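You operate a simulated robot arm through the tools that you are given. There is no shell and no other tool. Be economical: measure what you need, move in short steps, check, and stop when the job is done.

The job below is to be done with a simulated robot arm. You get a single attempt, and the scene is never put back.

JOB
Drop the three loose beads into the hopper and draw one into the white bin.
Fine: the slide ends pushed in.

It is judged by the outcome, as a careful person would: the job done as asked, and still so three seconds after it is handed in. It fails if anything else is knocked over, pushed out of place, dropped, spilled or broken.

ROBOT AND FRAMES
A 7-joint arm with a two-finger parallel gripper, fixed in place. Base frame: the origin is at the foot of the arm, x ahead of it, y to its left, z up; the work surface is at about z = 0.86. Units: m, rad, N and s.
With the tool pointing down near the work surface it reaches from about 0.38 to 0.9 m from the base axis. Its first joint turns from -2.007 to 2.007 rad. Payload 3.91 kg.
The tool frame sits at the grasp point between the pads (the TCP): z along the fingers, y along the line on which they close. The tips reach 0.03 m beyond it. Largest opening 0.11 m; finger width 0.02, thickness 0.01; the body of the gripper, 0.048 by 0.112 m, starts 0.055 m behind the TCP.
Orientation is that of the tool frame in the base frame, as [roll, pitch, yaw] about the fixed x, y, z axes, in that order (R = Rz(yaw) Ry(pitch) Rx(roll)). With the fingers straight down and closing along the base's y, the tool's x points along the base's -x, its y along +y and its z along -z.

CONTROLS
- The arm moves only by the tool move_arm. Its argument "motion" is a list of rows, each an object (a shift or turn left out is 0, a gripper value left out holds the last) with "linear": the shift along the base's x, y, z in m, a list of three; "delta_rot": the turn, a rotation vector about the base's x, y, z in rad, a list of three; "gripper": the finger opening in m, from 0 to 0.11. In form: [{"linear": [dx, dy, dz], "delta_rot": [wx, wy, wz], "gripper": gripper}, ...]. A call has 1 to 12 rows; each row shifts and turns the commanded pose from where the row before left it. A row lasts 0.2 s, in which the tool goes at most 0.05 m and 0.15 rad; a call with a longer step from one row to the next is refused whole, and so is a gripper value outside its range. A pose out of reach is approached as far as the arm can. The call stops where the force on the tool passes 40 N (or 10 N more than at its start, if that is more) or the arm is blocked; 0.2 s more then pass. Each finger travels about 0.153 m/s and halts on what it meets, pressing with about 27 N; the grip force reading is that of the motor and also rises with nothing between the fingers. The clock runs only during rows and for 0.2 s after the last one: add rows that do not move to give the fingers time. It gives the time, the measured TCP pose, the force on the tool (base axes), the opening and the grip force at its end, in the units of the frame above (readings bear some noise).
- Cameras (640 x 400 px; columns grow to the right, rows downward): "scene" is fixed at [0.2224, 0.6512, 1.6622]; the picture's right is [-0.87, -0.49, 0.00], its down [-0.29, 0.51, -0.81] and it looks along [0.40, -0.71, -0.59] (base axes); focal length 358 px, centre (320, 200). "wrist" rides on the gripper at [0.072, 0.017, -0.103] in the tool frame; the picture's right is [-0.23, 0.97, 0.00], its down [-0.76, -0.18, -0.62] and it looks along [-0.61, -0.14, 0.78] (tool axes); focal length 222 px, centre (320, 200). There is no depth. A picture from a camera that has moved, and an enlarged one, comes with that camera's place and axes in the base frame and with its lens.
- get_image(camera): a new picture of that camera. No time passes.
- slide_trunk(by): slides the trunk up (or, below 0, down) by that many m; the arm rides with it, the base frame stays. It gives what a move gives, with no picture.
- inspect(camera, box): a new picture of the part [left, top, right, bottom] of that camera's present view, enlarged. No time passes.
- finish_job(): hands the job in; it is judged then, once.

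Go step by step. Nothing tells you positions but the pictures and the camera data: compare them with the known pose of the tool, close in by small moves and look again before you grip or let go. The budget is 120 turns and 64 pictures, counting those below and the enlarged ones. Unless the task says otherwise, let go and move clear before handing in, and close with one line.

The tools are called after "Call:" by a JSON object that holds its "method" and its "body". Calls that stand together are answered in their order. move_arm: Moves the arm, as the interface text tells. Its arguments: {"type":"object","properties":{"motion":{"type":"array"}},"required":["motion"]} The other tools are called the same way: slide_trunk (by) slides the trunk up or down; get_image (camera) takes a picture; inspect (camera, box) takes an enlarged picture of a part of a camera's view; finish_job () hands the job in.

At the start:

```text
clock: 0.0
ee_pos: [0.4284, 0.2187, 1.3722]
tool_rot: [3.141, 0.001, -3.141]
contact_force: [-0.9, 0.1, 0.8]
width: 0.1101
grasp_force: 0.0
trunk travel left (down, up): [-0.9, 0.09]
```

scene: 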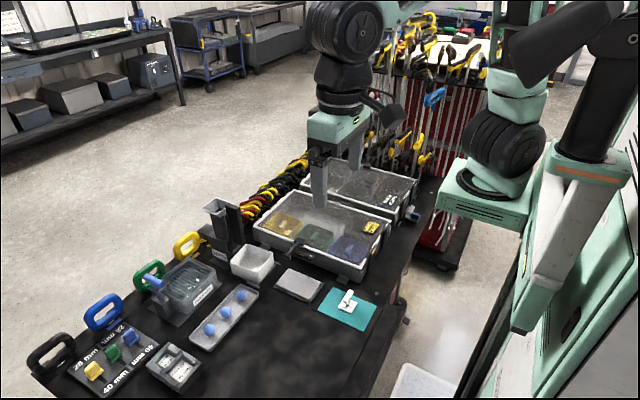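
wrist: 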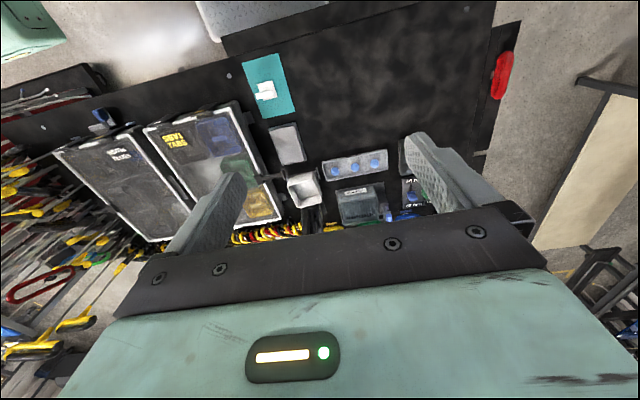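

I see a tray with three blue beads, a white bin, and a hopper tower behind the bin. I'll enlarge the view to understand the mechanism.

Call:
{"method": "inspect", "body": {"camera": "scene", "box": [130, 180, 330, 370]}}

Call:
{"method": "inspect", "body": {"camera": "scene", "box": [190, 185, 290, 295]}}

Call:
{"method": "inspect", "body": {"camera": "wrist", "box": [230, 110, 450, 250]}}

```text
2.11 times, centred on (230, 275) of scene
camera zoom: at [0.2224, 0.6512, 1.6622], right [-0.87, -0.49, 0.0], down [-0.29, 0.51, -0.81], along [0.4, -0.71, -0.59], focal length 754 px, centre (510, 42)
```

zoom: 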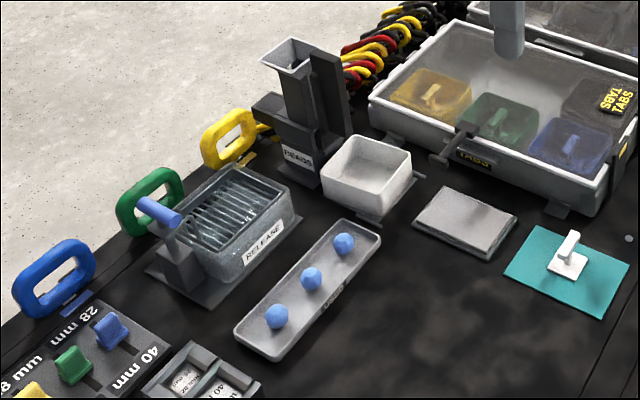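

```text
3.64 times, centred on (240, 240) of scene
camera zoom: at [0.2224, 0.6512, 1.6622], right [-0.87, -0.49, 0.0], down [-0.29, 0.51, -0.81], along [0.4, -0.71, -0.59], focal length 1302 px, centre (611, 54)
```

zoom: 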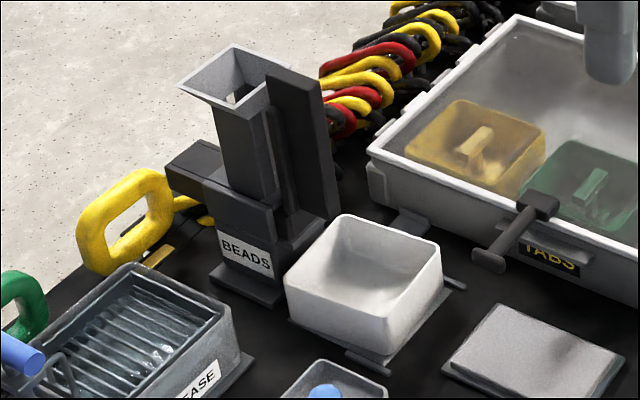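

```text
2.86 times, centred on (340, 180) of wrist
camera zoom: at [0.3567, 0.2341, 1.4752], right [0.23, 0.97, 0.0], down [0.76, -0.18, 0.62], along [0.61, -0.14, -0.78], focal length 635 px, centre (263, 257)
```

zoom: 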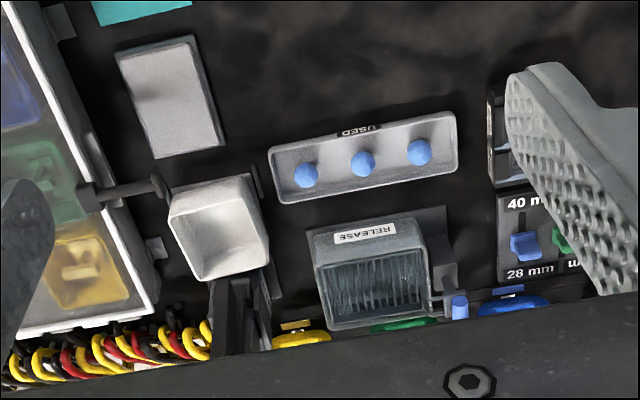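

Beads are near x≈0.714, y≈0.206/0.266/0.327; the bin near (0.75,0.115), the hopper near (0.88,0.1). I'll move to get a closer view of the hopper and its slide.

Call:
{"method": "move_arm", "body": {"motion": [{"linear": [0.036, -0.008, -0.018]}, {"linear": [0.036, -0.008, -0.018]}, {"linear": [0.036, -0.008, -0.018]}, {"linear": [0.036, -0.008, -0.018]}, {"linear": [0.036, -0.008, -0.018]}, {"linear": [0.036, -0.008, -0.018]}]}}

Call:
{"method": "get_image", "body": {"camera": "wrist"}}

Call:
{"method": "get_image", "body": {"camera": "scene"}}

```text
clock: 1.4
ee_pos: [0.6462, 0.1721, 1.2654]
tool_rot: [3.14, 0.001, -3.14]
contact_force: [0.3, -1.2, -0.1]
width: 0.1101
grasp_force: 0.0
trunk travel left (down, up): [-0.9, 0.09]
```

```text
58 pictures are left
camera wrist: at [0.573, 0.1891, 1.3684], right [0.23, 0.97, 0.0], down [0.76, -0.18, 0.62], along [0.61, -0.14, -0.78], focal length 222 px, centre (320, 200)
```

wrist: 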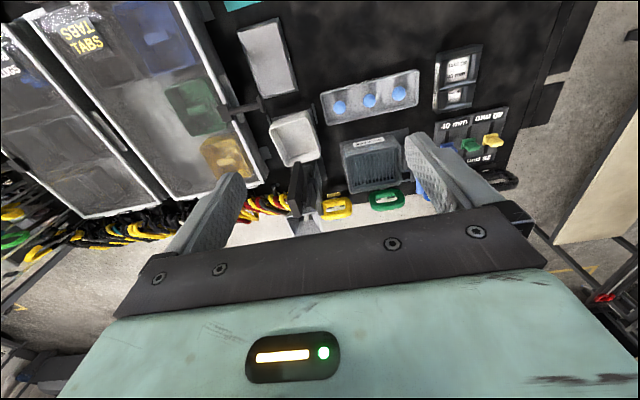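

```text
57 pictures are left
```

scene: 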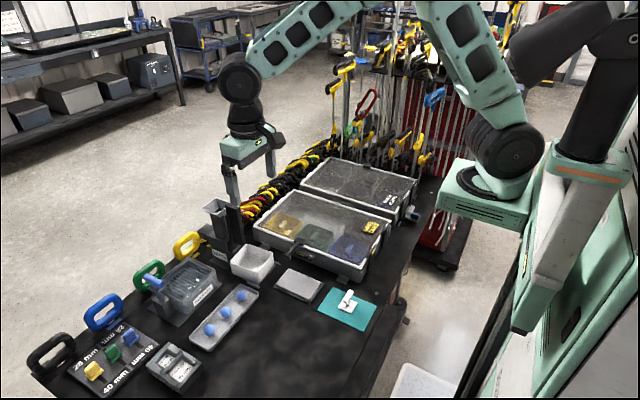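

The hopper is at the edge of the gripper's occlusion; I'll tilt the tool forward so the camera sees it better.

Call:
{"method": "move_arm", "body": {"motion": [{"delta_rot": [0, -0.14, 0]}, {"delta_rot": [0, -0.14, 0]}, {"delta_rot": [0, -0.14, 0]}, {}]}}

Call:
{"method": "inspect", "body": {"camera": "wrist", "box": [220, 50, 420, 230]}}

```text
clock: 2.4
ee_pos: [0.6459, 0.1703, 1.2651]
tool_rot: [-3.141, 0.42, 3.14]
contact_force: [0.4, -0.2, -0.3]
width: 0.1102
grasp_force: 0.0
trunk travel left (down, up): [-0.9, 0.09]
```

```text
2.22 times, centred on (320, 140) of wrist
camera zoom: at [0.5369, 0.1862, 1.3298], right [0.21, 0.97, 0.09], down [0.44, -0.18, 0.88], along [0.87, -0.14, -0.47], focal length 494 px, centre (320, 333)
```

zoom: 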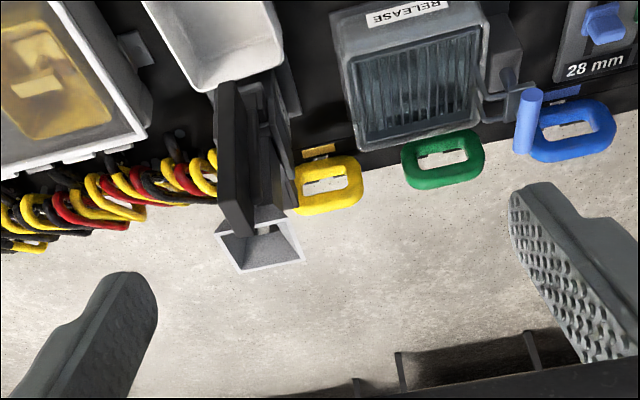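

The picture is inverted (up points downward). I'll zoom in on the hopper.

Call:
{"method": "inspect", "body": {"camera": "wrist", "box": [270, 50, 330, 180]}}

Call:
{"method": "inspect", "body": {"camera": "scene", "box": [185, 190, 265, 270]}}

```text
3.08 times, centred on (300, 115) of wrist
camera zoom: at [0.5369, 0.1862, 1.3298], right [0.21, 0.97, 0.09], down [0.44, -0.18, 0.88], along [0.87, -0.14, -0.47], focal length 684 px, centre (382, 462)
```

zoom: 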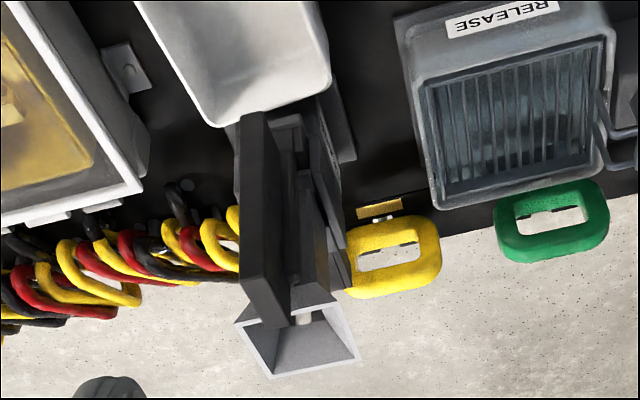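

```text
5.00 times, centred on (225, 230) of scene
camera zoom: at [0.2224, 0.6512, 1.6622], right [-0.87, -0.49, 0.0], down [-0.29, 0.51, -0.81], along [0.4, -0.71, -0.59], focal length 1791 px, centre (795, 50)
```

zoom: 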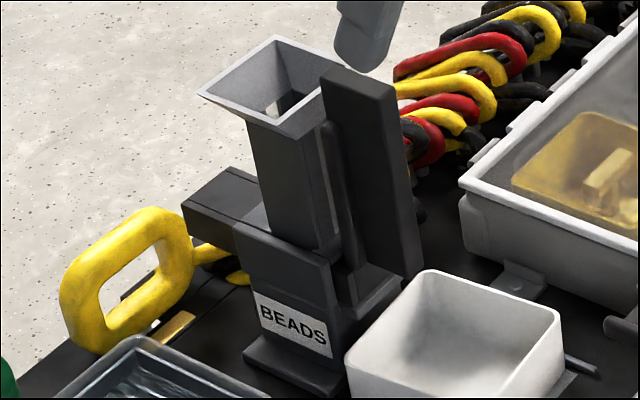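

I need a sharper look at the plate and slide.

Call:
{"method": "inspect", "body": {"camera": "scene", "box": [218, 195, 244, 255]}}

Call:
{"method": "inspect", "body": {"camera": "wrist", "box": [285, 75, 325, 160]}}

```text
6.67 times, centred on (231, 225) of scene
camera zoom: at [0.2224, 0.6512, 1.6622], right [-0.87, -0.49, 0.0], down [-0.29, 0.51, -0.81], along [0.4, -0.71, -0.59], focal length 2387 px, centre (913, 33)
```

zoom: 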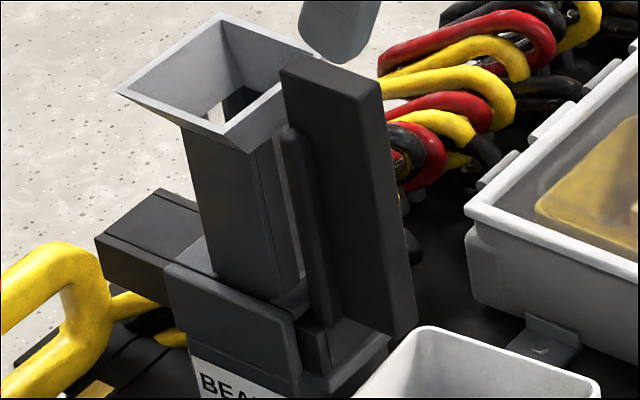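

```text
4.71 times, centred on (305, 118) of wrist
camera zoom: at [0.5369, 0.1862, 1.3298], right [0.21, 0.97, 0.09], down [0.44, -0.18, 0.88], along [0.87, -0.14, -0.47], focal length 1045 px, centre (391, 588)
```

zoom: 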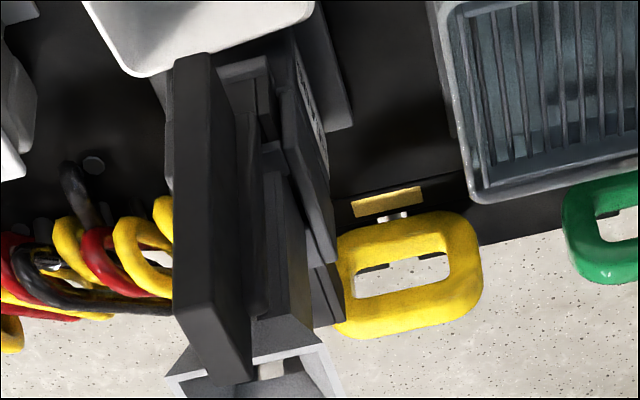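

The handle is a thin paddle (top ≈ (0.80,0.098,1.09)), in front of the funnel (≈ (0.878,0.086,1.05)), gripped along y. Now I'll straighten the tool and descend above the middle bead for a close look.

Call:
{"method": "move_arm", "body": {"motion": [{"linear": [0.0098, 0.0137, -0.035], "delta_rot": [0, 0.06, 0]}, {"linear": [0.0098, 0.0137, -0.035], "delta_rot": [0, 0.06, 0]}, {"linear": [0.0098, 0.0137, -0.035], "delta_rot": [0, 0.06, 0]}, {"linear": [0.0098, 0.0137, -0.035], "delta_rot": [0, 0.06, 0]}, {"linear": [0.0098, 0.0137, -0.035], "delta_rot": [0, 0.06, 0]}, {"linear": [0.0098, 0.0137, -0.035], "delta_rot": [0, 0.06, 0]}, {"linear": [0.0098, 0.0137, -0.035], "delta_rot": [0, 0.06, 0]}, {}]}}

Call:
{"method": "inspect", "body": {"camera": "wrist", "box": [160, 40, 480, 240]}}

```text
clock: 4.2
ee_pos: [0.7125, 0.2669, 1.0177]
tool_rot: [3.141, -0.002, -3.142]
contact_force: [0.6, -0.2, -0.3]
width: 0.1098
grasp_force: 0.1
trunk travel left (down, up): [-0.9, 0.09]
```

```text
2.00 times, centred on (320, 140) of wrist
camera zoom: at [0.6405, 0.2843, 1.1212], right [0.23, 0.97, 0.0], down [0.76, -0.18, 0.62], along [0.61, -0.14, -0.78], focal length 444 px, centre (320, 320)
```

zoom: 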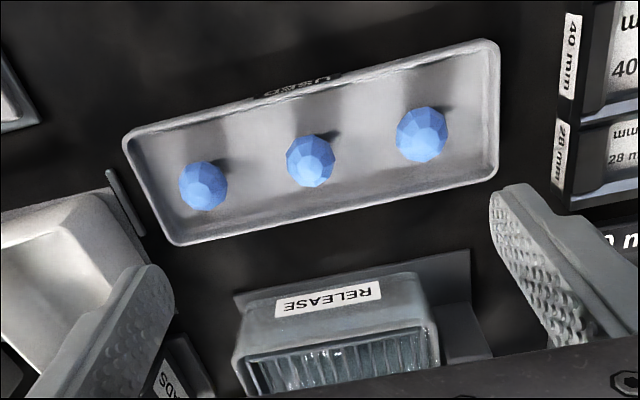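

Beads are estimated at x≈0.718, y≈0.201/0.261/0.320. I'll narrow the fingers and go down to just above the middle bead, then check.

Call:
{"method": "move_arm", "body": {"motion": [{"linear": [0.0025, -0.003, -0.02], "gripper": 0.05}, {"linear": [0.0025, -0.003, -0.02]}, {"linear": [0, 0, -0.025]}, {"linear": [0, 0, -0.015]}, {}]}}

Call:
{"method": "inspect", "body": {"camera": "wrist", "box": [200, 90, 440, 240]}}

Call:
{"method": "inspect", "body": {"camera": "scene", "box": [180, 270, 270, 360]}}

```text
clock: 5.4
ee_pos: [0.7198, 0.2596, 0.9413]
tool_rot: [-3.141, 0.0, -3.139]
contact_force: [0.9, 0.0, -0.6]
width: 0.0502
grasp_force: 0.1
trunk travel left (down, up): [-0.9, 0.09]
```

```text
2.67 times, centred on (320, 165) of wrist
camera zoom: at [0.647, 0.276, 1.0429], right [0.23, 0.97, 0.0], down [0.76, -0.18, 0.62], along [0.61, -0.14, -0.78], focal length 592 px, centre (320, 293)
```

zoom: 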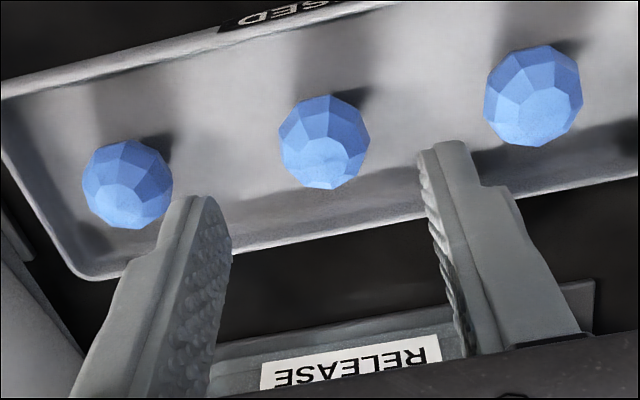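

```text
4.44 times, centred on (225, 315) of scene
camera zoom: at [0.2224, 0.6512, 1.6622], right [-0.87, -0.49, 0.0], down [-0.29, 0.51, -0.81], along [0.4, -0.71, -0.59], focal length 1592 px, centre (742, -311)
```

zoom: 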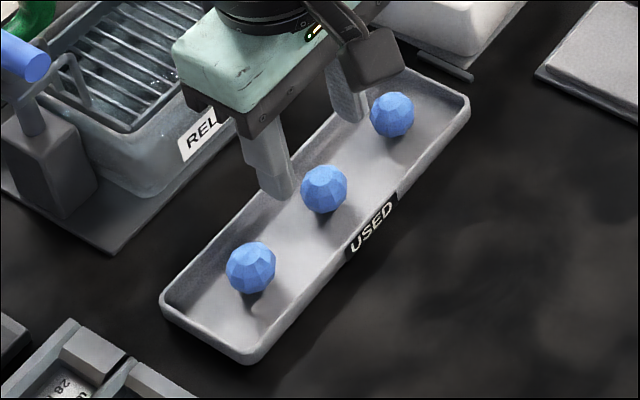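

The bead is right under the TCP (0.7194, 0.2608). Descending and gripping.

Call:
{"method": "move_arm", "body": {"motion": [{"linear": [0, 0.001, -0.02]}, {"linear": [0, 0, -0.017]}, {}, {"gripper": 0.015}, {"gripper": 0.015}, {}]}}

Call:
{"method": "inspect", "body": {"camera": "wrist", "box": [200, 90, 440, 240]}}

```text
clock: 6.8
ee_pos: [0.7179, 0.2598, 0.9023]
tool_rot: [-3.141, 0.0, -3.141]
contact_force: [-1.1, 1.1, -0.3]
width: 0.023
grasp_force: 26.7
trunk travel left (down, up): [-0.9, 0.09]
```

```text
2.67 times, centred on (320, 165) of wrist
camera zoom: at [0.6454, 0.2771, 1.0052], right [0.23, 0.97, 0.0], down [0.76, -0.18, 0.62], along [0.61, -0.14, -0.78], focal length 592 px, centre (320, 293)
```

zoom: 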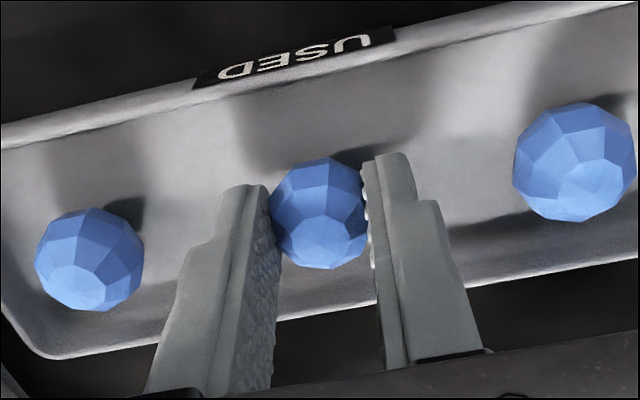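

The bead is gripped. Lifting straight up, then traveling high over to just above the funnel.

Call:
{"method": "move_arm", "body": {"motion": [{"linear": [0, 0, 0.03]}, {"linear": [0, 0, 0.045]}, {"linear": [0, 0, 0.045]}, {"linear": [0, 0, 0.045]}, {"linear": [0, 0, 0.045]}, {"linear": [0, 0, 0.045]}, {"linear": [0.032, -0.035, 0]}, {"linear": [0.032, -0.035, 0]}, {"linear": [0.032, -0.035, 0]}, {"linear": [0.032, -0.035, 0]}, {"linear": [0.032, -0.034, 0]}, {}]}}

Call:
{"method": "inspect", "body": {"camera": "scene", "box": [190, 160, 270, 270]}}

Call:
{"method": "inspect", "body": {"camera": "wrist", "box": [200, 50, 440, 240]}}

```text
clock: 9.4
ee_pos: [0.8803, 0.0852, 1.1554]
tool_rot: [-3.141, 0.0, -3.141]
contact_force: [1.1, -0.7, -0.5]
width: 0.0229
grasp_force: 27.0
trunk travel left (down, up): [-0.9, 0.09]
```

```text
3.64 times, centred on (230, 215) of scene
camera zoom: at [0.2224, 0.6512, 1.6622], right [-0.87, -0.49, 0.0], down [-0.29, 0.51, -0.81], along [0.4, -0.71, -0.59], focal length 1302 px, centre (647, 146)
```

zoom: 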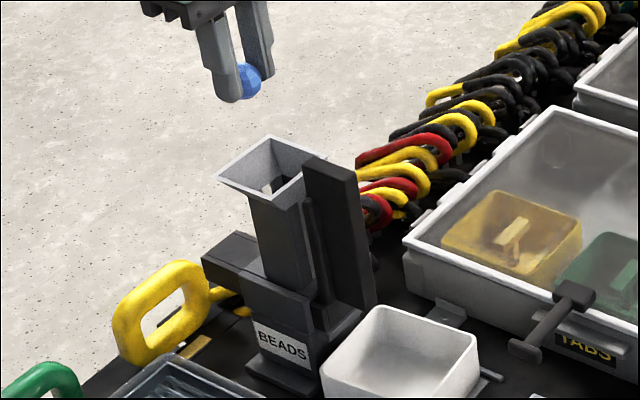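

```text
2.11 times, centred on (320, 145) of wrist
camera zoom: at [0.8086, 0.102, 1.2579], right [0.23, 0.97, 0.0], down [0.76, -0.18, 0.62], along [0.61, -0.14, -0.78], focal length 468 px, centre (320, 316)
```

zoom: 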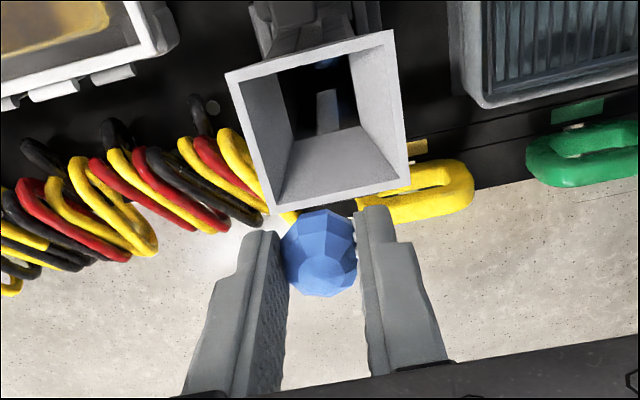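

Something blue shows inside the tube; let me look before releasing.

Call:
{"method": "inspect", "body": {"camera": "wrist", "box": [275, 50, 365, 150]}}

Call:
{"method": "inspect", "body": {"camera": "scene", "box": [212, 190, 244, 215]}}

```text
4.00 times, centred on (320, 100) of wrist
camera zoom: at [0.8086, 0.102, 1.2579], right [0.23, 0.97, 0.0], down [0.76, -0.18, 0.62], along [0.61, -0.14, -0.78], focal length 888 px, centre (320, 600)
```

zoom: 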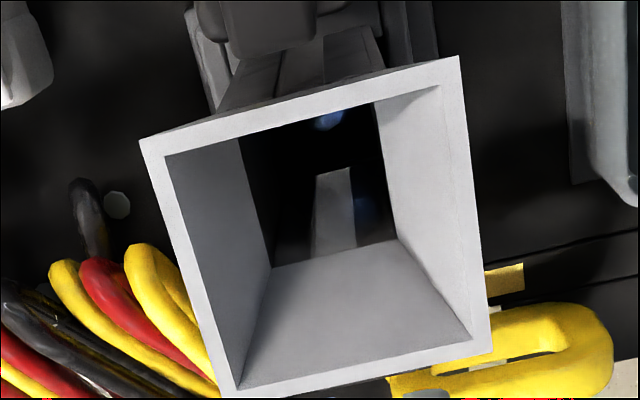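

```text
16.00 times, centred on (228, 202) of scene
camera zoom: at [0.2224, 0.6512, 1.6622], right [-0.87, -0.49, 0.0], down [-0.29, 0.51, -0.81], along [0.4, -0.71, -0.59], focal length 5730 px, centre (1792, 160)
```

zoom: 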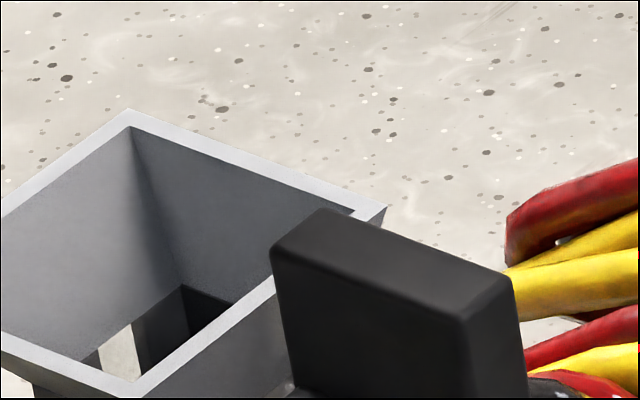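

The funnel is centred about (0.873, 0.087) with rim at z≈1.05. I'll shift slightly and lower until the tips are just above the rim.

Call:
{"method": "move_arm", "body": {"motion": [{"linear": [-0.007, 0.001, -0.03]}, {"linear": [0, 0, -0.025]}, {"linear": [0, 0, -0.015]}, {}]}}

Call:
{"method": "inspect", "body": {"camera": "scene", "box": [190, 170, 270, 250]}}

Call:
{"method": "inspect", "body": {"camera": "wrist", "box": [220, 70, 420, 240]}}

```text
clock: 10.4
ee_pos: [0.8741, 0.0874, 1.0868]
tool_rot: [3.141, 0.0, -3.138]
contact_force: [-0.2, 0.9, 0.0]
width: 0.0226
grasp_force: 26.7
trunk travel left (down, up): [-0.9, 0.09]
```

```text
5.00 times, centred on (230, 210) of scene
camera zoom: at [0.2224, 0.6512, 1.6622], right [-0.87, -0.49, 0.0], down [-0.29, 0.51, -0.81], along [0.4, -0.71, -0.59], focal length 1791 px, centre (770, 150)
```

zoom: 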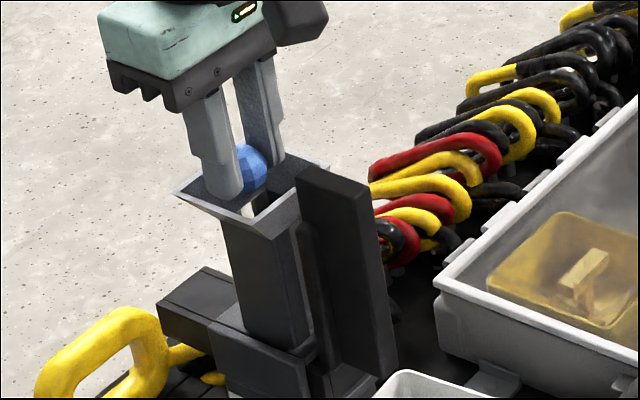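

```text
2.35 times, centred on (320, 155) of wrist
camera zoom: at [0.8018, 0.1042, 1.1889], right [0.23, 0.97, 0.0], down [0.76, -0.18, 0.62], along [0.61, -0.14, -0.78], focal length 523 px, centre (320, 306)
```

zoom: 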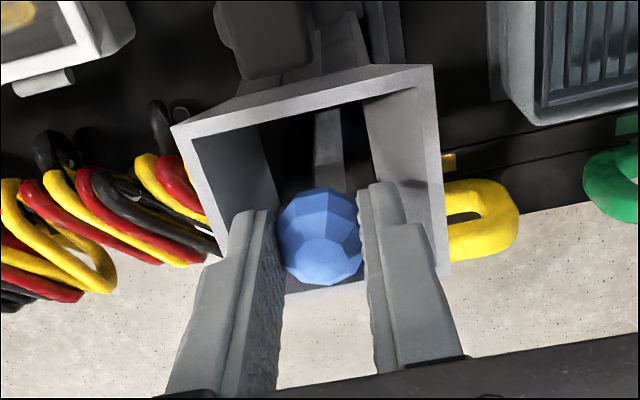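

The bead is centred over the funnel mouth. Releasing.

Call:
{"method": "move_arm", "body": {"motion": [{"linear": [-0.001, 0.001, 0]}, {"gripper": 0.045}, {}, {}, {}]}}

Call:
{"method": "inspect", "body": {"camera": "wrist", "box": [220, 70, 420, 240]}}

```text
clock: 11.6
ee_pos: [0.8724, 0.0899, 1.0876]
tool_rot: [3.14, 0.002, -3.141]
contact_force: [2.6, 7.4, 7.0]
width: 0.0325
grasp_force: 0.1
trunk travel left (down, up): [-0.9, 0.09]
```

```text
2.35 times, centred on (320, 155) of wrist
camera zoom: at [0.8004, 0.1065, 1.1901], right [0.23, 0.97, 0.0], down [0.76, -0.18, 0.62], along [0.61, -0.14, -0.78], focal length 523 px, centre (320, 306)
```

zoom: 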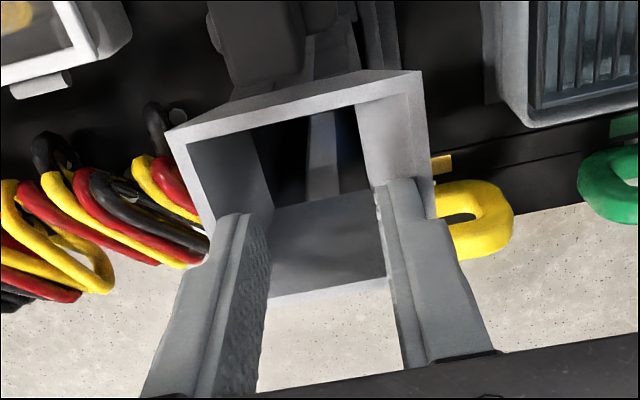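

The bead dropped in, but the fingers touch the inside of the funnel when opening. I'll close slightly, lift straight up, and look inside.

Call:
{"method": "move_arm", "body": {"motion": [{"gripper": 0.026}, {}, {"linear": [0, 0, 0.03]}, {"linear": [0, 0, 0.04]}, {}]}}

Call:
{"method": "inspect", "body": {"camera": "wrist", "box": [240, 30, 400, 180]}}

Call:
{"method": "inspect", "body": {"camera": "scene", "box": [190, 190, 270, 290]}}

```text
clock: 12.8
ee_pos: [0.8717, 0.0878, 1.1564]
tool_rot: [3.141, -0.002, 3.141]
contact_force: [-0.2, 0.3, 0.4]
width: 0.0259
grasp_force: 0.0
trunk travel left (down, up): [-0.9, 0.09]
```

```text
2.67 times, centred on (320, 105) of wrist
camera zoom: at [0.7993, 0.1056, 1.2603], right [0.23, 0.97, 0.0], down [0.76, -0.18, 0.62], along [0.61, -0.14, -0.78], focal length 592 px, centre (320, 453)
```

zoom: 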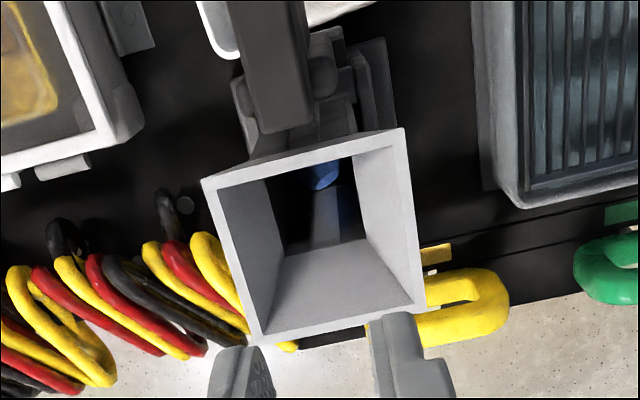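

```text
4.00 times, centred on (230, 240) of scene
camera zoom: at [0.2224, 0.6512, 1.6622], right [-0.87, -0.49, 0.0], down [-0.29, 0.51, -0.81], along [0.4, -0.71, -0.59], focal length 1432 px, centre (680, 40)
```

zoom: 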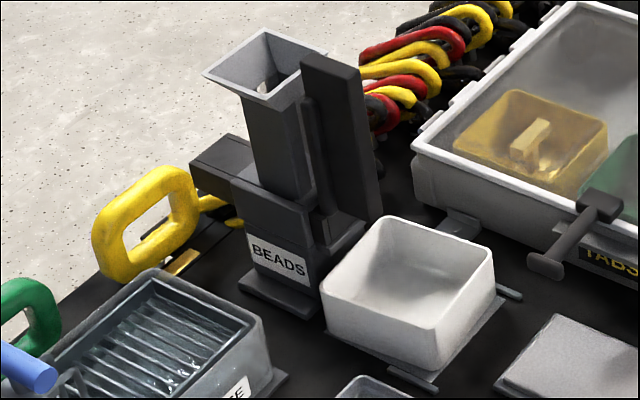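

The bead is inside and the hopper hasn't moved. Going for the second bead (y≈0.201).

Call:
{"method": "move_arm", "body": {"motion": [{"linear": [-0.038, 0.029, 0], "gripper": 0.046}, {"linear": [-0.038, 0.029, 0]}, {"linear": [-0.038, 0.029, 0]}, {"linear": [-0.038, 0.029, 0]}, {"linear": [0, 0, -0.04]}, {"linear": [0, 0, -0.04]}, {"linear": [0, 0, -0.04]}, {"linear": [0, 0, -0.04]}, {"linear": [0, 0, -0.04]}, {"linear": [0, 0, -0.014]}, {}]}}

Call:
{"method": "inspect", "body": {"camera": "wrist", "box": [200, 90, 440, 240]}}

```text
clock: 15.2
ee_pos: [0.7213, 0.2056, 0.9411]
tool_rot: [-3.141, -0.001, 3.14]
contact_force: [-0.1, 0.4, 0.6]
width: 0.0461
grasp_force: 0.1
trunk travel left (down, up): [-0.9, 0.09]
```

```text
2.67 times, centred on (320, 165) of wrist
camera zoom: at [0.6486, 0.2218, 1.0429], right [0.23, 0.97, 0.0], down [0.76, -0.18, 0.62], along [0.61, -0.14, -0.78], focal length 592 px, centre (320, 293)
```

zoom: 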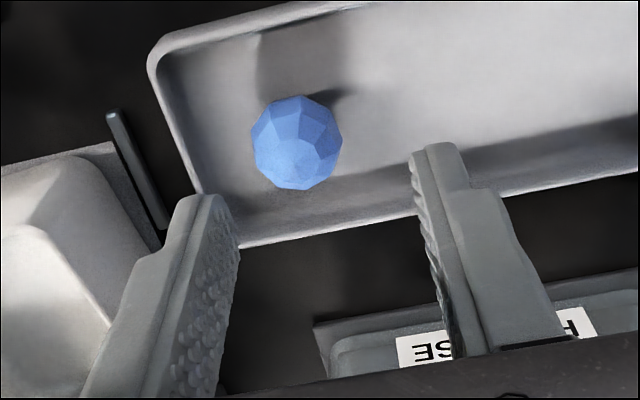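

Bead at (0.719, 0.199), close to the tray end. I'll use a narrower opening with a slight offset away from the wall.

Call:
{"method": "move_arm", "body": {"motion": [{"linear": [-0.002, -0.0025, 0], "gripper": 0.038}, {}, {"linear": [0, 0, -0.02]}, {"linear": [0, 0, -0.017]}, {}, {"gripper": 0.015}, {"gripper": 0.015}, {}]}}

Call:
{"method": "inspect", "body": {"camera": "wrist", "box": [200, 90, 440, 240]}}

```text
clock: 17.0
ee_pos: [0.7163, 0.2023, 0.9043]
tool_rot: [3.141, 0.001, -3.141]
contact_force: [-0.9, -1.1, 0.2]
width: 0.0232
grasp_force: 27.3
trunk travel left (down, up): [-0.9, 0.09]
```

```text
2.67 times, centred on (320, 165) of wrist
camera zoom: at [0.6446, 0.2196, 1.008], right [0.23, 0.97, 0.0], down [0.76, -0.18, 0.62], along [0.61, -0.14, -0.78], focal length 592 px, centre (320, 293)
```

zoom: 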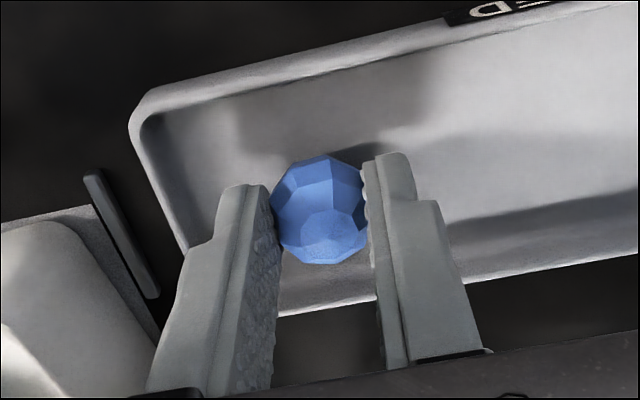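

Gripped. Lifting and moving above the funnel, stopping about 1 cm higher than last time.

Call:
{"method": "move_arm", "body": {"motion": [{"linear": [0, 0, 0.03]}, {"linear": [0, 0, 0.045]}, {"linear": [0, 0, 0.045]}, {"linear": [0, 0, 0.045]}, {"linear": [0, 0, 0.045]}, {"linear": [0, 0, 0.045]}, {"linear": [0.039, -0.0285, 0]}, {"linear": [0.039, -0.0285, 0]}, {"linear": [0.039, -0.0285, 0]}, {"linear": [0.038, -0.0285, 0]}, {"linear": [0, 0, -0.03]}, {"linear": [0, 0, -0.03]}]}}

Call:
{"method": "inspect", "body": {"camera": "wrist", "box": [220, 70, 420, 240]}}

```text
clock: 19.6
ee_pos: [0.8739, 0.0882, 1.1008]
tool_rot: [-3.141, -0.001, 3.141]
contact_force: [-1.1, -0.8, 0.1]
width: 0.0232
grasp_force: 26.8
trunk travel left (down, up): [-0.9, 0.09]
```

```text
2.35 times, centred on (320, 155) of wrist
camera zoom: at [0.801, 0.1038, 1.2041], right [0.23, 0.97, 0.0], down [0.76, -0.18, 0.62], along [0.61, -0.14, -0.78], focal length 523 px, centre (320, 306)
```

zoom: 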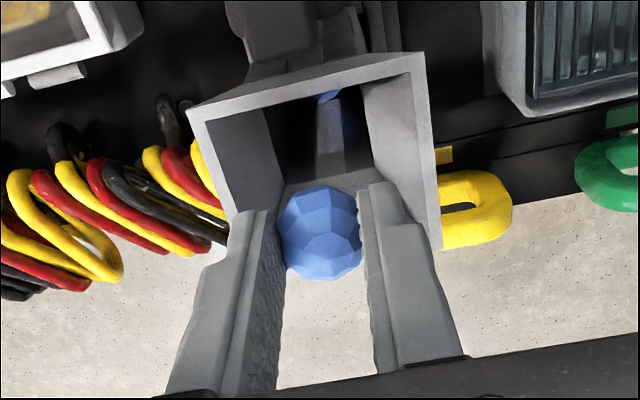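

Centred over the funnel; a small drop and release, then lift away.

Call:
{"method": "move_arm", "body": {"motion": [{"linear": [-0.002, 0, -0.004]}, {}, {"gripper": 0.04}, {}, {}, {"linear": [0, 0, 0.03]}, {"linear": [0, 0, 0.03]}, {}]}}

Call:
{"method": "inspect", "body": {"camera": "wrist", "box": [240, 30, 400, 180]}}

```text
clock: 21.4
ee_pos: [0.8694, 0.089, 1.158]
tool_rot: [-3.141, 0.001, -3.139]
contact_force: [-0.2, 1.2, -0.3]
width: 0.0401
grasp_force: 0.1
trunk travel left (down, up): [-0.9, 0.09]
```

```text
2.67 times, centred on (320, 105) of wrist
camera zoom: at [0.7972, 0.1052, 1.2611], right [0.23, 0.97, 0.0], down [0.76, -0.18, 0.62], along [0.61, -0.14, -0.78], focal length 592 px, centre (320, 453)
```

zoom: 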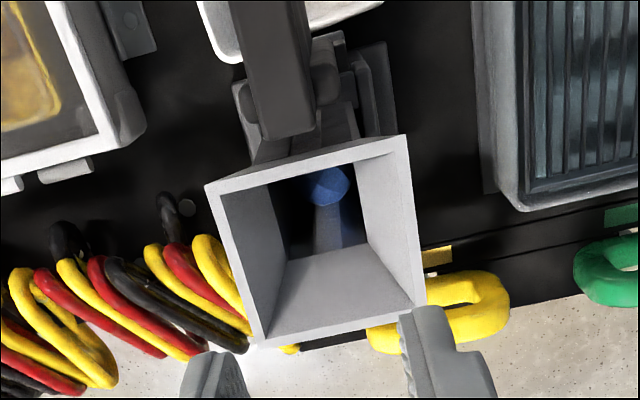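

Two beads in. Now the third bead at y≈0.320.

Call:
{"method": "move_arm", "body": {"motion": [{"linear": [-0.03, 0.038, 0], "gripper": 0.048}, {"linear": [-0.03, 0.038, 0]}, {"linear": [-0.03, 0.038, 0]}, {"linear": [-0.03, 0.038, 0]}, {"linear": [-0.028, 0.038, 0]}, {"linear": [-0.003, 0.041, -0.02]}, {"linear": [0, 0, -0.045]}, {"linear": [0, 0, -0.045]}, {"linear": [0, 0, -0.045]}, {"linear": [0, 0, -0.045]}, {"linear": [0, 0, -0.015]}, {}]}}

Call:
{"method": "inspect", "body": {"camera": "wrist", "box": [200, 90, 440, 240]}}

```text
clock: 24.0
ee_pos: [0.7186, 0.318, 0.9428]
tool_rot: [-3.141, 0.0, -3.141]
contact_force: [0.2, 0.2, -0.3]
width: 0.0479
grasp_force: 0.1
trunk travel left (down, up): [-0.9, 0.09]
```

```text
2.67 times, centred on (320, 165) of wrist
camera zoom: at [0.6461, 0.3353, 1.0451], right [0.23, 0.97, 0.0], down [0.76, -0.18, 0.62], along [0.61, -0.14, -0.78], focal length 592 px, centre (320, 293)
```

zoom: 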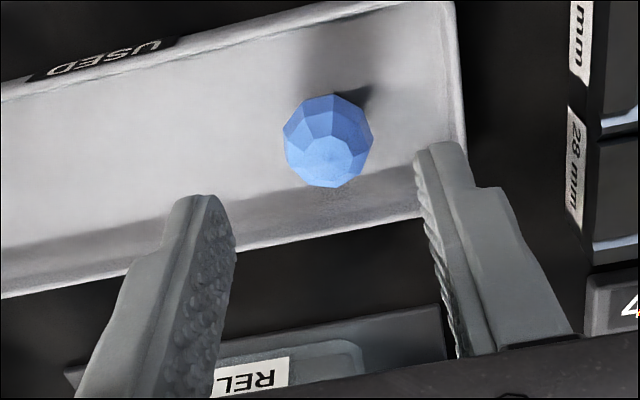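

Bead at (0.7195, 0.321). Narrow, align, descend and grip.

Call:
{"method": "move_arm", "body": {"motion": [{"linear": [0.001, 0.002, 0], "gripper": 0.04}, {}, {"linear": [0, 0, -0.02]}, {"linear": [0, 0, -0.019]}, {}, {"gripper": 0.015}, {"gripper": 0.015}, {}]}}

Call:
{"method": "inspect", "body": {"camera": "wrist", "box": [200, 90, 440, 240]}}

```text
clock: 25.8
ee_pos: [0.7186, 0.3224, 0.9017]
tool_rot: [3.141, 0.0, -3.14]
contact_force: [0.0, 0.0, 0.1]
width: 0.0229
grasp_force: 26.2
trunk travel left (down, up): [-0.9, 0.09]
```

```text
2.67 times, centred on (320, 165) of wrist
camera zoom: at [0.6455, 0.3388, 1.0053], right [0.23, 0.97, 0.0], down [0.76, -0.18, 0.62], along [0.61, -0.14, -0.78], focal length 592 px, centre (320, 293)
```

zoom: 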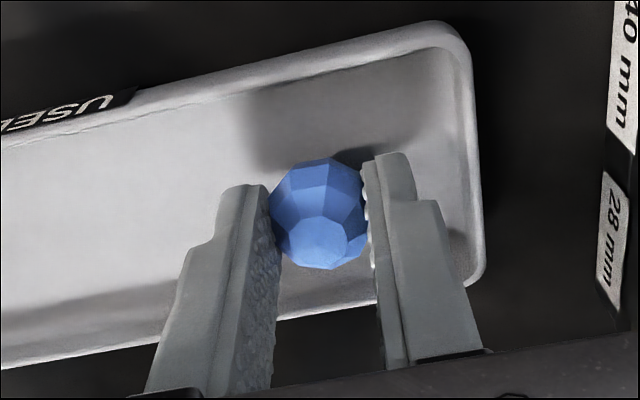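

Gripped. Lift and carry to the funnel.

Call:
{"method": "move_arm", "body": {"motion": [{"linear": [0, 0, 0.04]}, {"linear": [0, 0, 0.049]}, {"linear": [0, 0, 0.049]}, {"linear": [0, 0, 0.049]}, {"linear": [0, 0, 0.049]}, {"linear": [0.0257, -0.039, 0.015]}, {"linear": [0.0257, -0.039, 0]}, {"linear": [0.0257, -0.039, 0]}, {"linear": [0.0257, -0.039, 0]}, {"linear": [0.0257, -0.039, 0]}, {"linear": [0.0257, -0.039, 0]}, {}]}}

Call:
{"method": "move_arm", "body": {"motion": [{"linear": [0, 0, -0.03]}, {"linear": [0, 0, -0.025]}, {}]}}

Call:
{"method": "inspect", "body": {"camera": "wrist", "box": [220, 70, 420, 240]}}

```text
clock: 28.4
ee_pos: [0.8775, 0.0899, 1.1571]
tool_rot: [-3.14, 0.0, -3.14]
contact_force: [0.3, 0.2, -0.6]
width: 0.0228
grasp_force: 27.2
trunk travel left (down, up): [-0.9, 0.09]
```

```text
clock: 29.2
ee_pos: [0.878, 0.0876, 1.097]
tool_rot: [3.141, 0.0, -3.141]
contact_force: [0.0, 0.4, 0.4]
width: 0.0229
grasp_force: 27.3
trunk travel left (down, up): [-0.9, 0.09]
```

```text
2.35 times, centred on (320, 155) of wrist
camera zoom: at [0.8049, 0.1046, 1.2003], right [0.23, 0.97, 0.0], down [0.76, -0.18, 0.62], along [0.61, -0.14, -0.78], focal length 523 px, centre (320, 306)
```

zoom: 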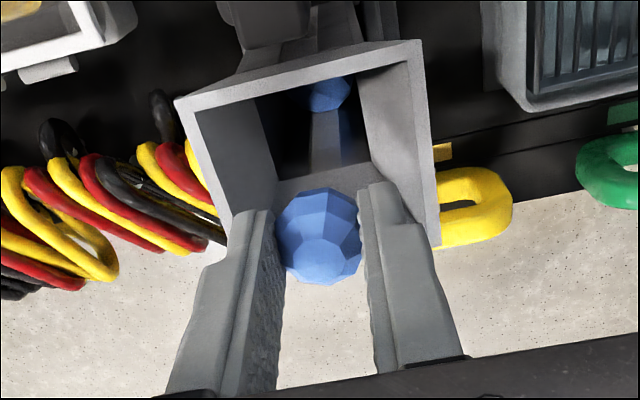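

Slightly far in x; shift back 6 mm, then release and lift.

Call:
{"method": "move_arm", "body": {"motion": [{"linear": [-0.006, 0, 0]}, {}, {"gripper": 0.04}, {}, {}, {"linear": [0, 0, 0.03]}, {"linear": [0, 0, 0.03]}, {}]}}

Call:
{"method": "inspect", "body": {"camera": "wrist", "box": [240, 30, 400, 180]}}

Call:
{"method": "inspect", "body": {"camera": "scene", "box": [180, 180, 280, 300]}}

```text
clock: 31.0
ee_pos: [0.8709, 0.0871, 1.1578]
tool_rot: [3.141, 0.001, 3.141]
contact_force: [0.6, -0.3, -1.3]
width: 0.04
grasp_force: 0.0
trunk travel left (down, up): [-0.9, 0.09]
```

```text
2.67 times, centred on (320, 105) of wrist
camera zoom: at [0.7987, 0.1038, 1.2602], right [0.23, 0.97, 0.0], down [0.76, -0.18, 0.62], along [0.61, -0.14, -0.78], focal length 592 px, centre (320, 453)
```

zoom: 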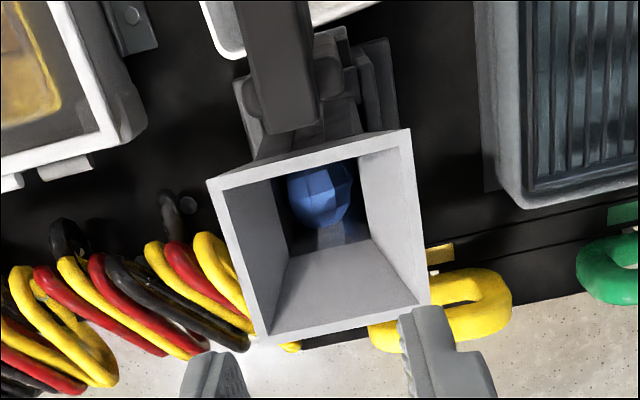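

```text
3.33 times, centred on (230, 240) of scene
camera zoom: at [0.2224, 0.6512, 1.6622], right [-0.87, -0.49, 0.0], down [-0.29, 0.51, -0.81], along [0.4, -0.71, -0.59], focal length 1194 px, centre (620, 67)
```

zoom: 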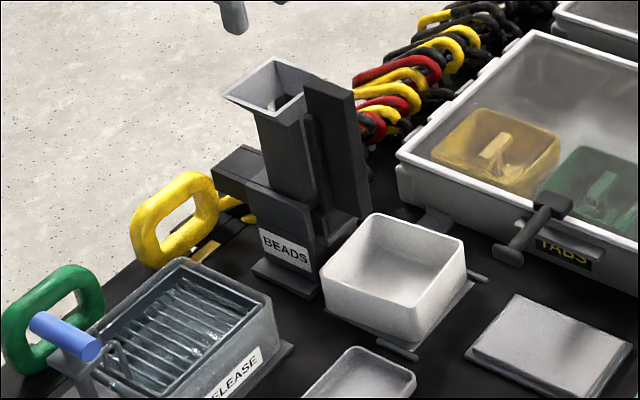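

All three beads are in the hopper. Now I position above the handle (≈ x 0.805, y 0.089, top z≈1.09) with the fingers open.

Call:
{"method": "move_arm", "body": {"motion": [{"linear": [-0.033, 0.001, 0], "gripper": 0.06}, {"linear": [-0.033, 0.001, 0]}, {}]}}

Call:
{"method": "inspect", "body": {"camera": "wrist", "box": [200, 70, 440, 240]}}

Call:
{"method": "inspect", "body": {"camera": "scene", "box": [190, 160, 270, 260]}}

```text
clock: 31.8
ee_pos: [0.8026, 0.0895, 1.1583]
tool_rot: [3.141, 0.001, -3.141]
contact_force: [0.2, 0.7, -1.0]
width: 0.0599
grasp_force: 0.1
trunk travel left (down, up): [-0.9, 0.09]
```

```text
2.35 times, centred on (320, 155) of wrist
camera zoom: at [0.7308, 0.1065, 1.2616], right [0.23, 0.97, 0.0], down [0.76, -0.18, 0.62], along [0.61, -0.14, -0.78], focal length 523 px, centre (320, 306)
```

zoom: 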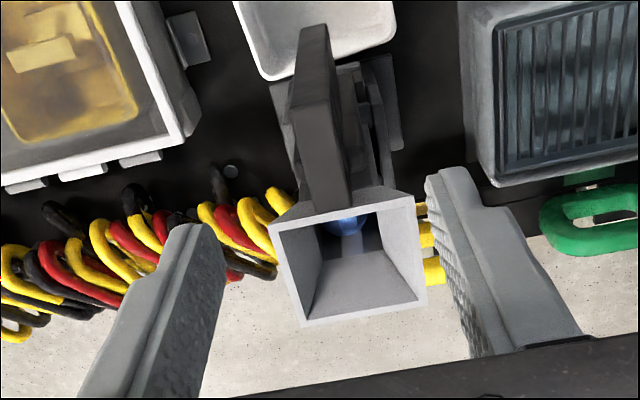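

```text
4.00 times, centred on (230, 210) of scene
camera zoom: at [0.2224, 0.6512, 1.6622], right [-0.87, -0.49, 0.0], down [-0.29, 0.51, -0.81], along [0.4, -0.71, -0.59], focal length 1432 px, centre (680, 160)
```

zoom: 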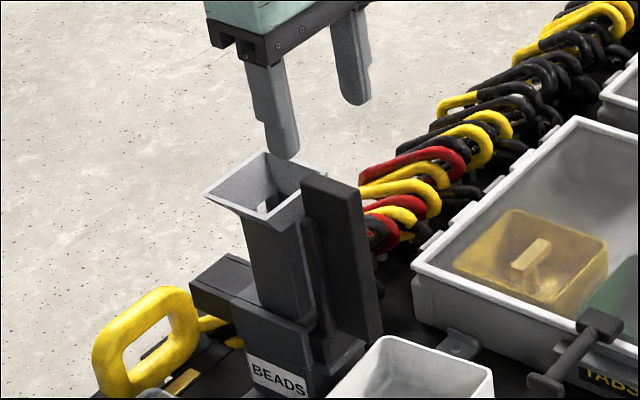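

Handle top spans x≈0.784–0.816, y≈0.091. Descending around it, watching the force.

Call:
{"method": "move_arm", "body": {"motion": [{"linear": [-0.002, 0.0015, -0.02]}, {"linear": [0, 0, -0.02]}, {"linear": [0, 0, -0.02]}, {"linear": [0, 0, -0.02]}, {"linear": [0, 0, -0.012]}, {}]}}

Call:
{"method": "inspect", "body": {"camera": "wrist", "box": [200, 70, 440, 240]}}

Call:
{"method": "inspect", "body": {"camera": "scene", "box": [190, 160, 270, 260]}}

```text
clock: 33.2
ee_pos: [0.8008, 0.0908, 1.0662]
tool_rot: [3.141, 0.001, -3.141]
contact_force: [-1.3, -0.3, -0.1]
width: 0.0601
grasp_force: 0.2
trunk travel left (down, up): [-0.9, 0.09]
```

```text
2.35 times, centred on (320, 155) of wrist
camera zoom: at [0.7278, 0.1069, 1.1695], right [0.23, 0.97, 0.0], down [0.76, -0.18, 0.62], along [0.61, -0.14, -0.78], focal length 523 px, centre (320, 306)
```

zoom: 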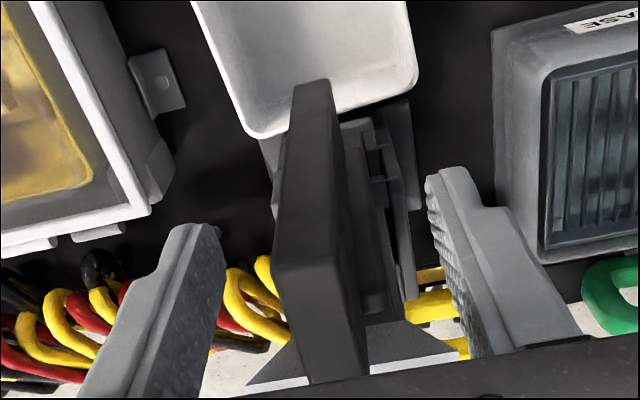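

```text
4.00 times, centred on (230, 210) of scene
camera zoom: at [0.2224, 0.6512, 1.6622], right [-0.87, -0.49, 0.0], down [-0.29, 0.51, -0.81], along [0.4, -0.71, -0.59], focal length 1432 px, centre (680, 160)
```

zoom: 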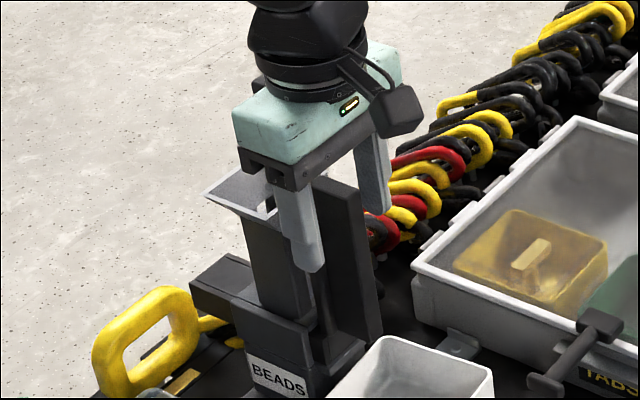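

The handle is between the fingers. Gripping it, then a small test pull of 1 cm toward −x.

Call:
{"method": "move_arm", "body": {"motion": [{"gripper": 0.01}, {}, {}]}}

Call:
{"method": "move_arm", "body": {"motion": [{"linear": [-0.005, 0, 0]}, {"linear": [-0.005, 0, 0]}, {}]}}

Call:
{"method": "inspect", "body": {"camera": "scene", "box": [190, 180, 290, 300]}}

```text
clock: 34.0
ee_pos: [0.8001, 0.0898, 1.0666]
tool_rot: [-3.141, 0.0, -3.141]
contact_force: [0.0, -0.8, -0.3]
width: 0.0139
grasp_force: 45.2
trunk travel left (down, up): [-0.9, 0.09]
```

```text
clock: 34.8
ee_pos: [0.7909, 0.0894, 1.0667]
tool_rot: [-3.141, -0.002, -3.14]
contact_force: [0.4, -4.8, -5.1]
width: 0.0135
grasp_force: 44.6
trunk travel left (down, up): [-0.9, 0.09]
```

```text
3.33 times, centred on (240, 240) of scene
camera zoom: at [0.2224, 0.6512, 1.6622], right [-0.87, -0.49, 0.0], down [-0.29, 0.51, -0.81], along [0.4, -0.71, -0.59], focal length 1194 px, centre (587, 67)
```

zoom: 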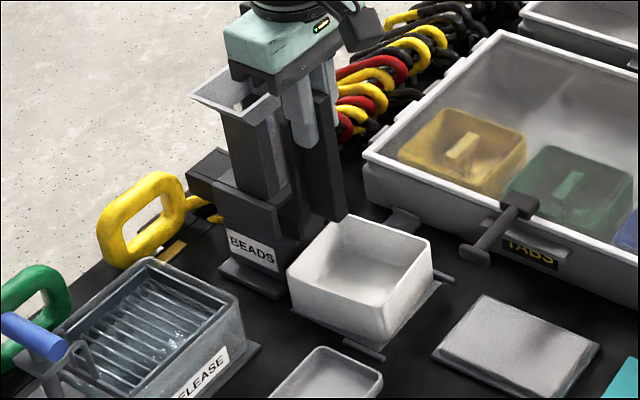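

The handle slides easily. Continuing the pull in small steps, checking the bin and the handle clearance.

Call:
{"method": "move_arm", "body": {"motion": [{"linear": [-0.005, 0, 0]}, {"linear": [-0.005, 0, 0]}, {"linear": [-0.005, 0, 0]}, {}]}}

Call:
{"method": "inspect", "body": {"camera": "scene", "box": [200, 200, 280, 290]}}

Call:
{"method": "get_image", "body": {"camera": "wrist"}}

```text
clock: 35.8
ee_pos: [0.7754, 0.0904, 1.0669]
tool_rot: [3.141, -0.002, 3.141]
contact_force: [0.2, -0.3, -14.7]
width: 0.0138
grasp_force: 44.7
trunk travel left (down, up): [-0.9, 0.09]
```

```text
4.44 times, centred on (240, 245) of scene
camera zoom: at [0.2224, 0.6512, 1.6622], right [-0.87, -0.49, 0.0], down [-0.29, 0.51, -0.81], along [0.4, -0.71, -0.59], focal length 1592 px, centre (676, 0)
```

zoom: 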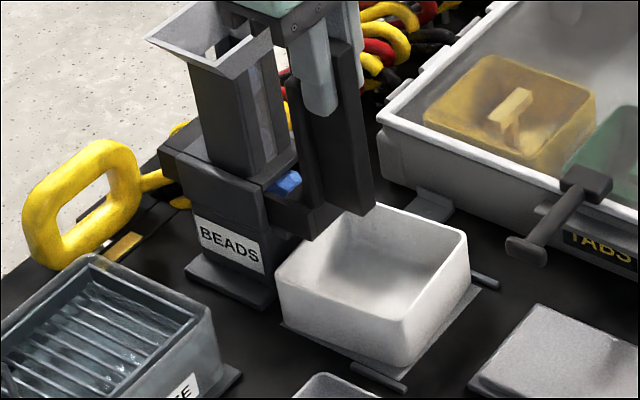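

```text
23 pictures are left
camera wrist: at [0.7029, 0.1067, 1.1697], right [0.23, 0.97, 0.0], down [0.76, -0.18, 0.62], along [0.61, -0.14, -0.78], focal length 222 px, centre (320, 200)
```

wrist: 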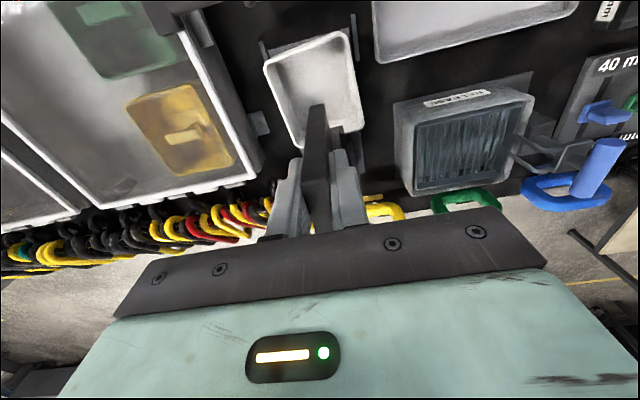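

A bead rides out in the slide's pocket. Continuing to pull in small steps.

Call:
{"method": "move_arm", "body": {"motion": [{"linear": [-0.004, 0, -0.0005]}, {"linear": [-0.004, 0, 0]}, {"linear": [-0.004, 0, 0]}, {}]}}

Call:
{"method": "inspect", "body": {"camera": "scene", "box": [200, 200, 280, 290]}}

```text
clock: 36.8
ee_pos: [0.7638, 0.0902, 1.0659]
tool_rot: [-3.141, -0.001, -3.142]
contact_force: [-0.4, -4.8, -2.7]
width: 0.0138
grasp_force: 44.9
trunk travel left (down, up): [-0.9, 0.09]
```

```text
4.44 times, centred on (240, 245) of scene
camera zoom: at [0.2224, 0.6512, 1.6622], right [-0.87, -0.49, 0.0], down [-0.29, 0.51, -0.81], along [0.4, -0.71, -0.59], focal length 1592 px, centre (676, 0)
```

zoom: 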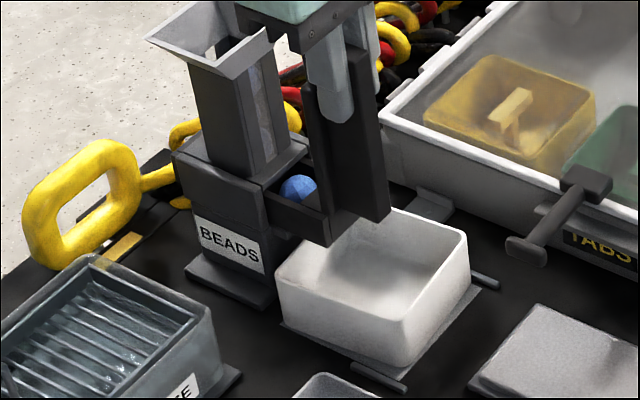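

Still moving freely; the bead is nearly out over the bin edge. Continuing.

Call:
{"method": "move_arm", "body": {"motion": [{"linear": [-0.004, 0, 0]}, {"linear": [-0.004, 0, 0]}, {"linear": [-0.004, 0, 0]}, {}]}}

Call:
{"method": "inspect", "body": {"camera": "scene", "box": [200, 200, 280, 290]}}

```text
clock: 37.8
ee_pos: [0.7508, 0.0898, 1.0668]
tool_rot: [-3.14, 0.001, -3.139]
contact_force: [0.2, -4.8, -12.2]
width: 0.0137
grasp_force: 45.5
trunk travel left (down, up): [-0.9, 0.09]
```

```text
4.44 times, centred on (240, 245) of scene
camera zoom: at [0.2224, 0.6512, 1.6622], right [-0.87, -0.49, 0.0], down [-0.29, 0.51, -0.81], along [0.4, -0.71, -0.59], focal length 1592 px, centre (676, 0)
```

zoom: 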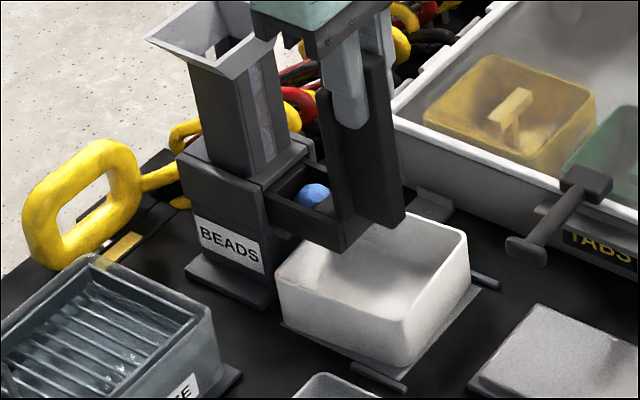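

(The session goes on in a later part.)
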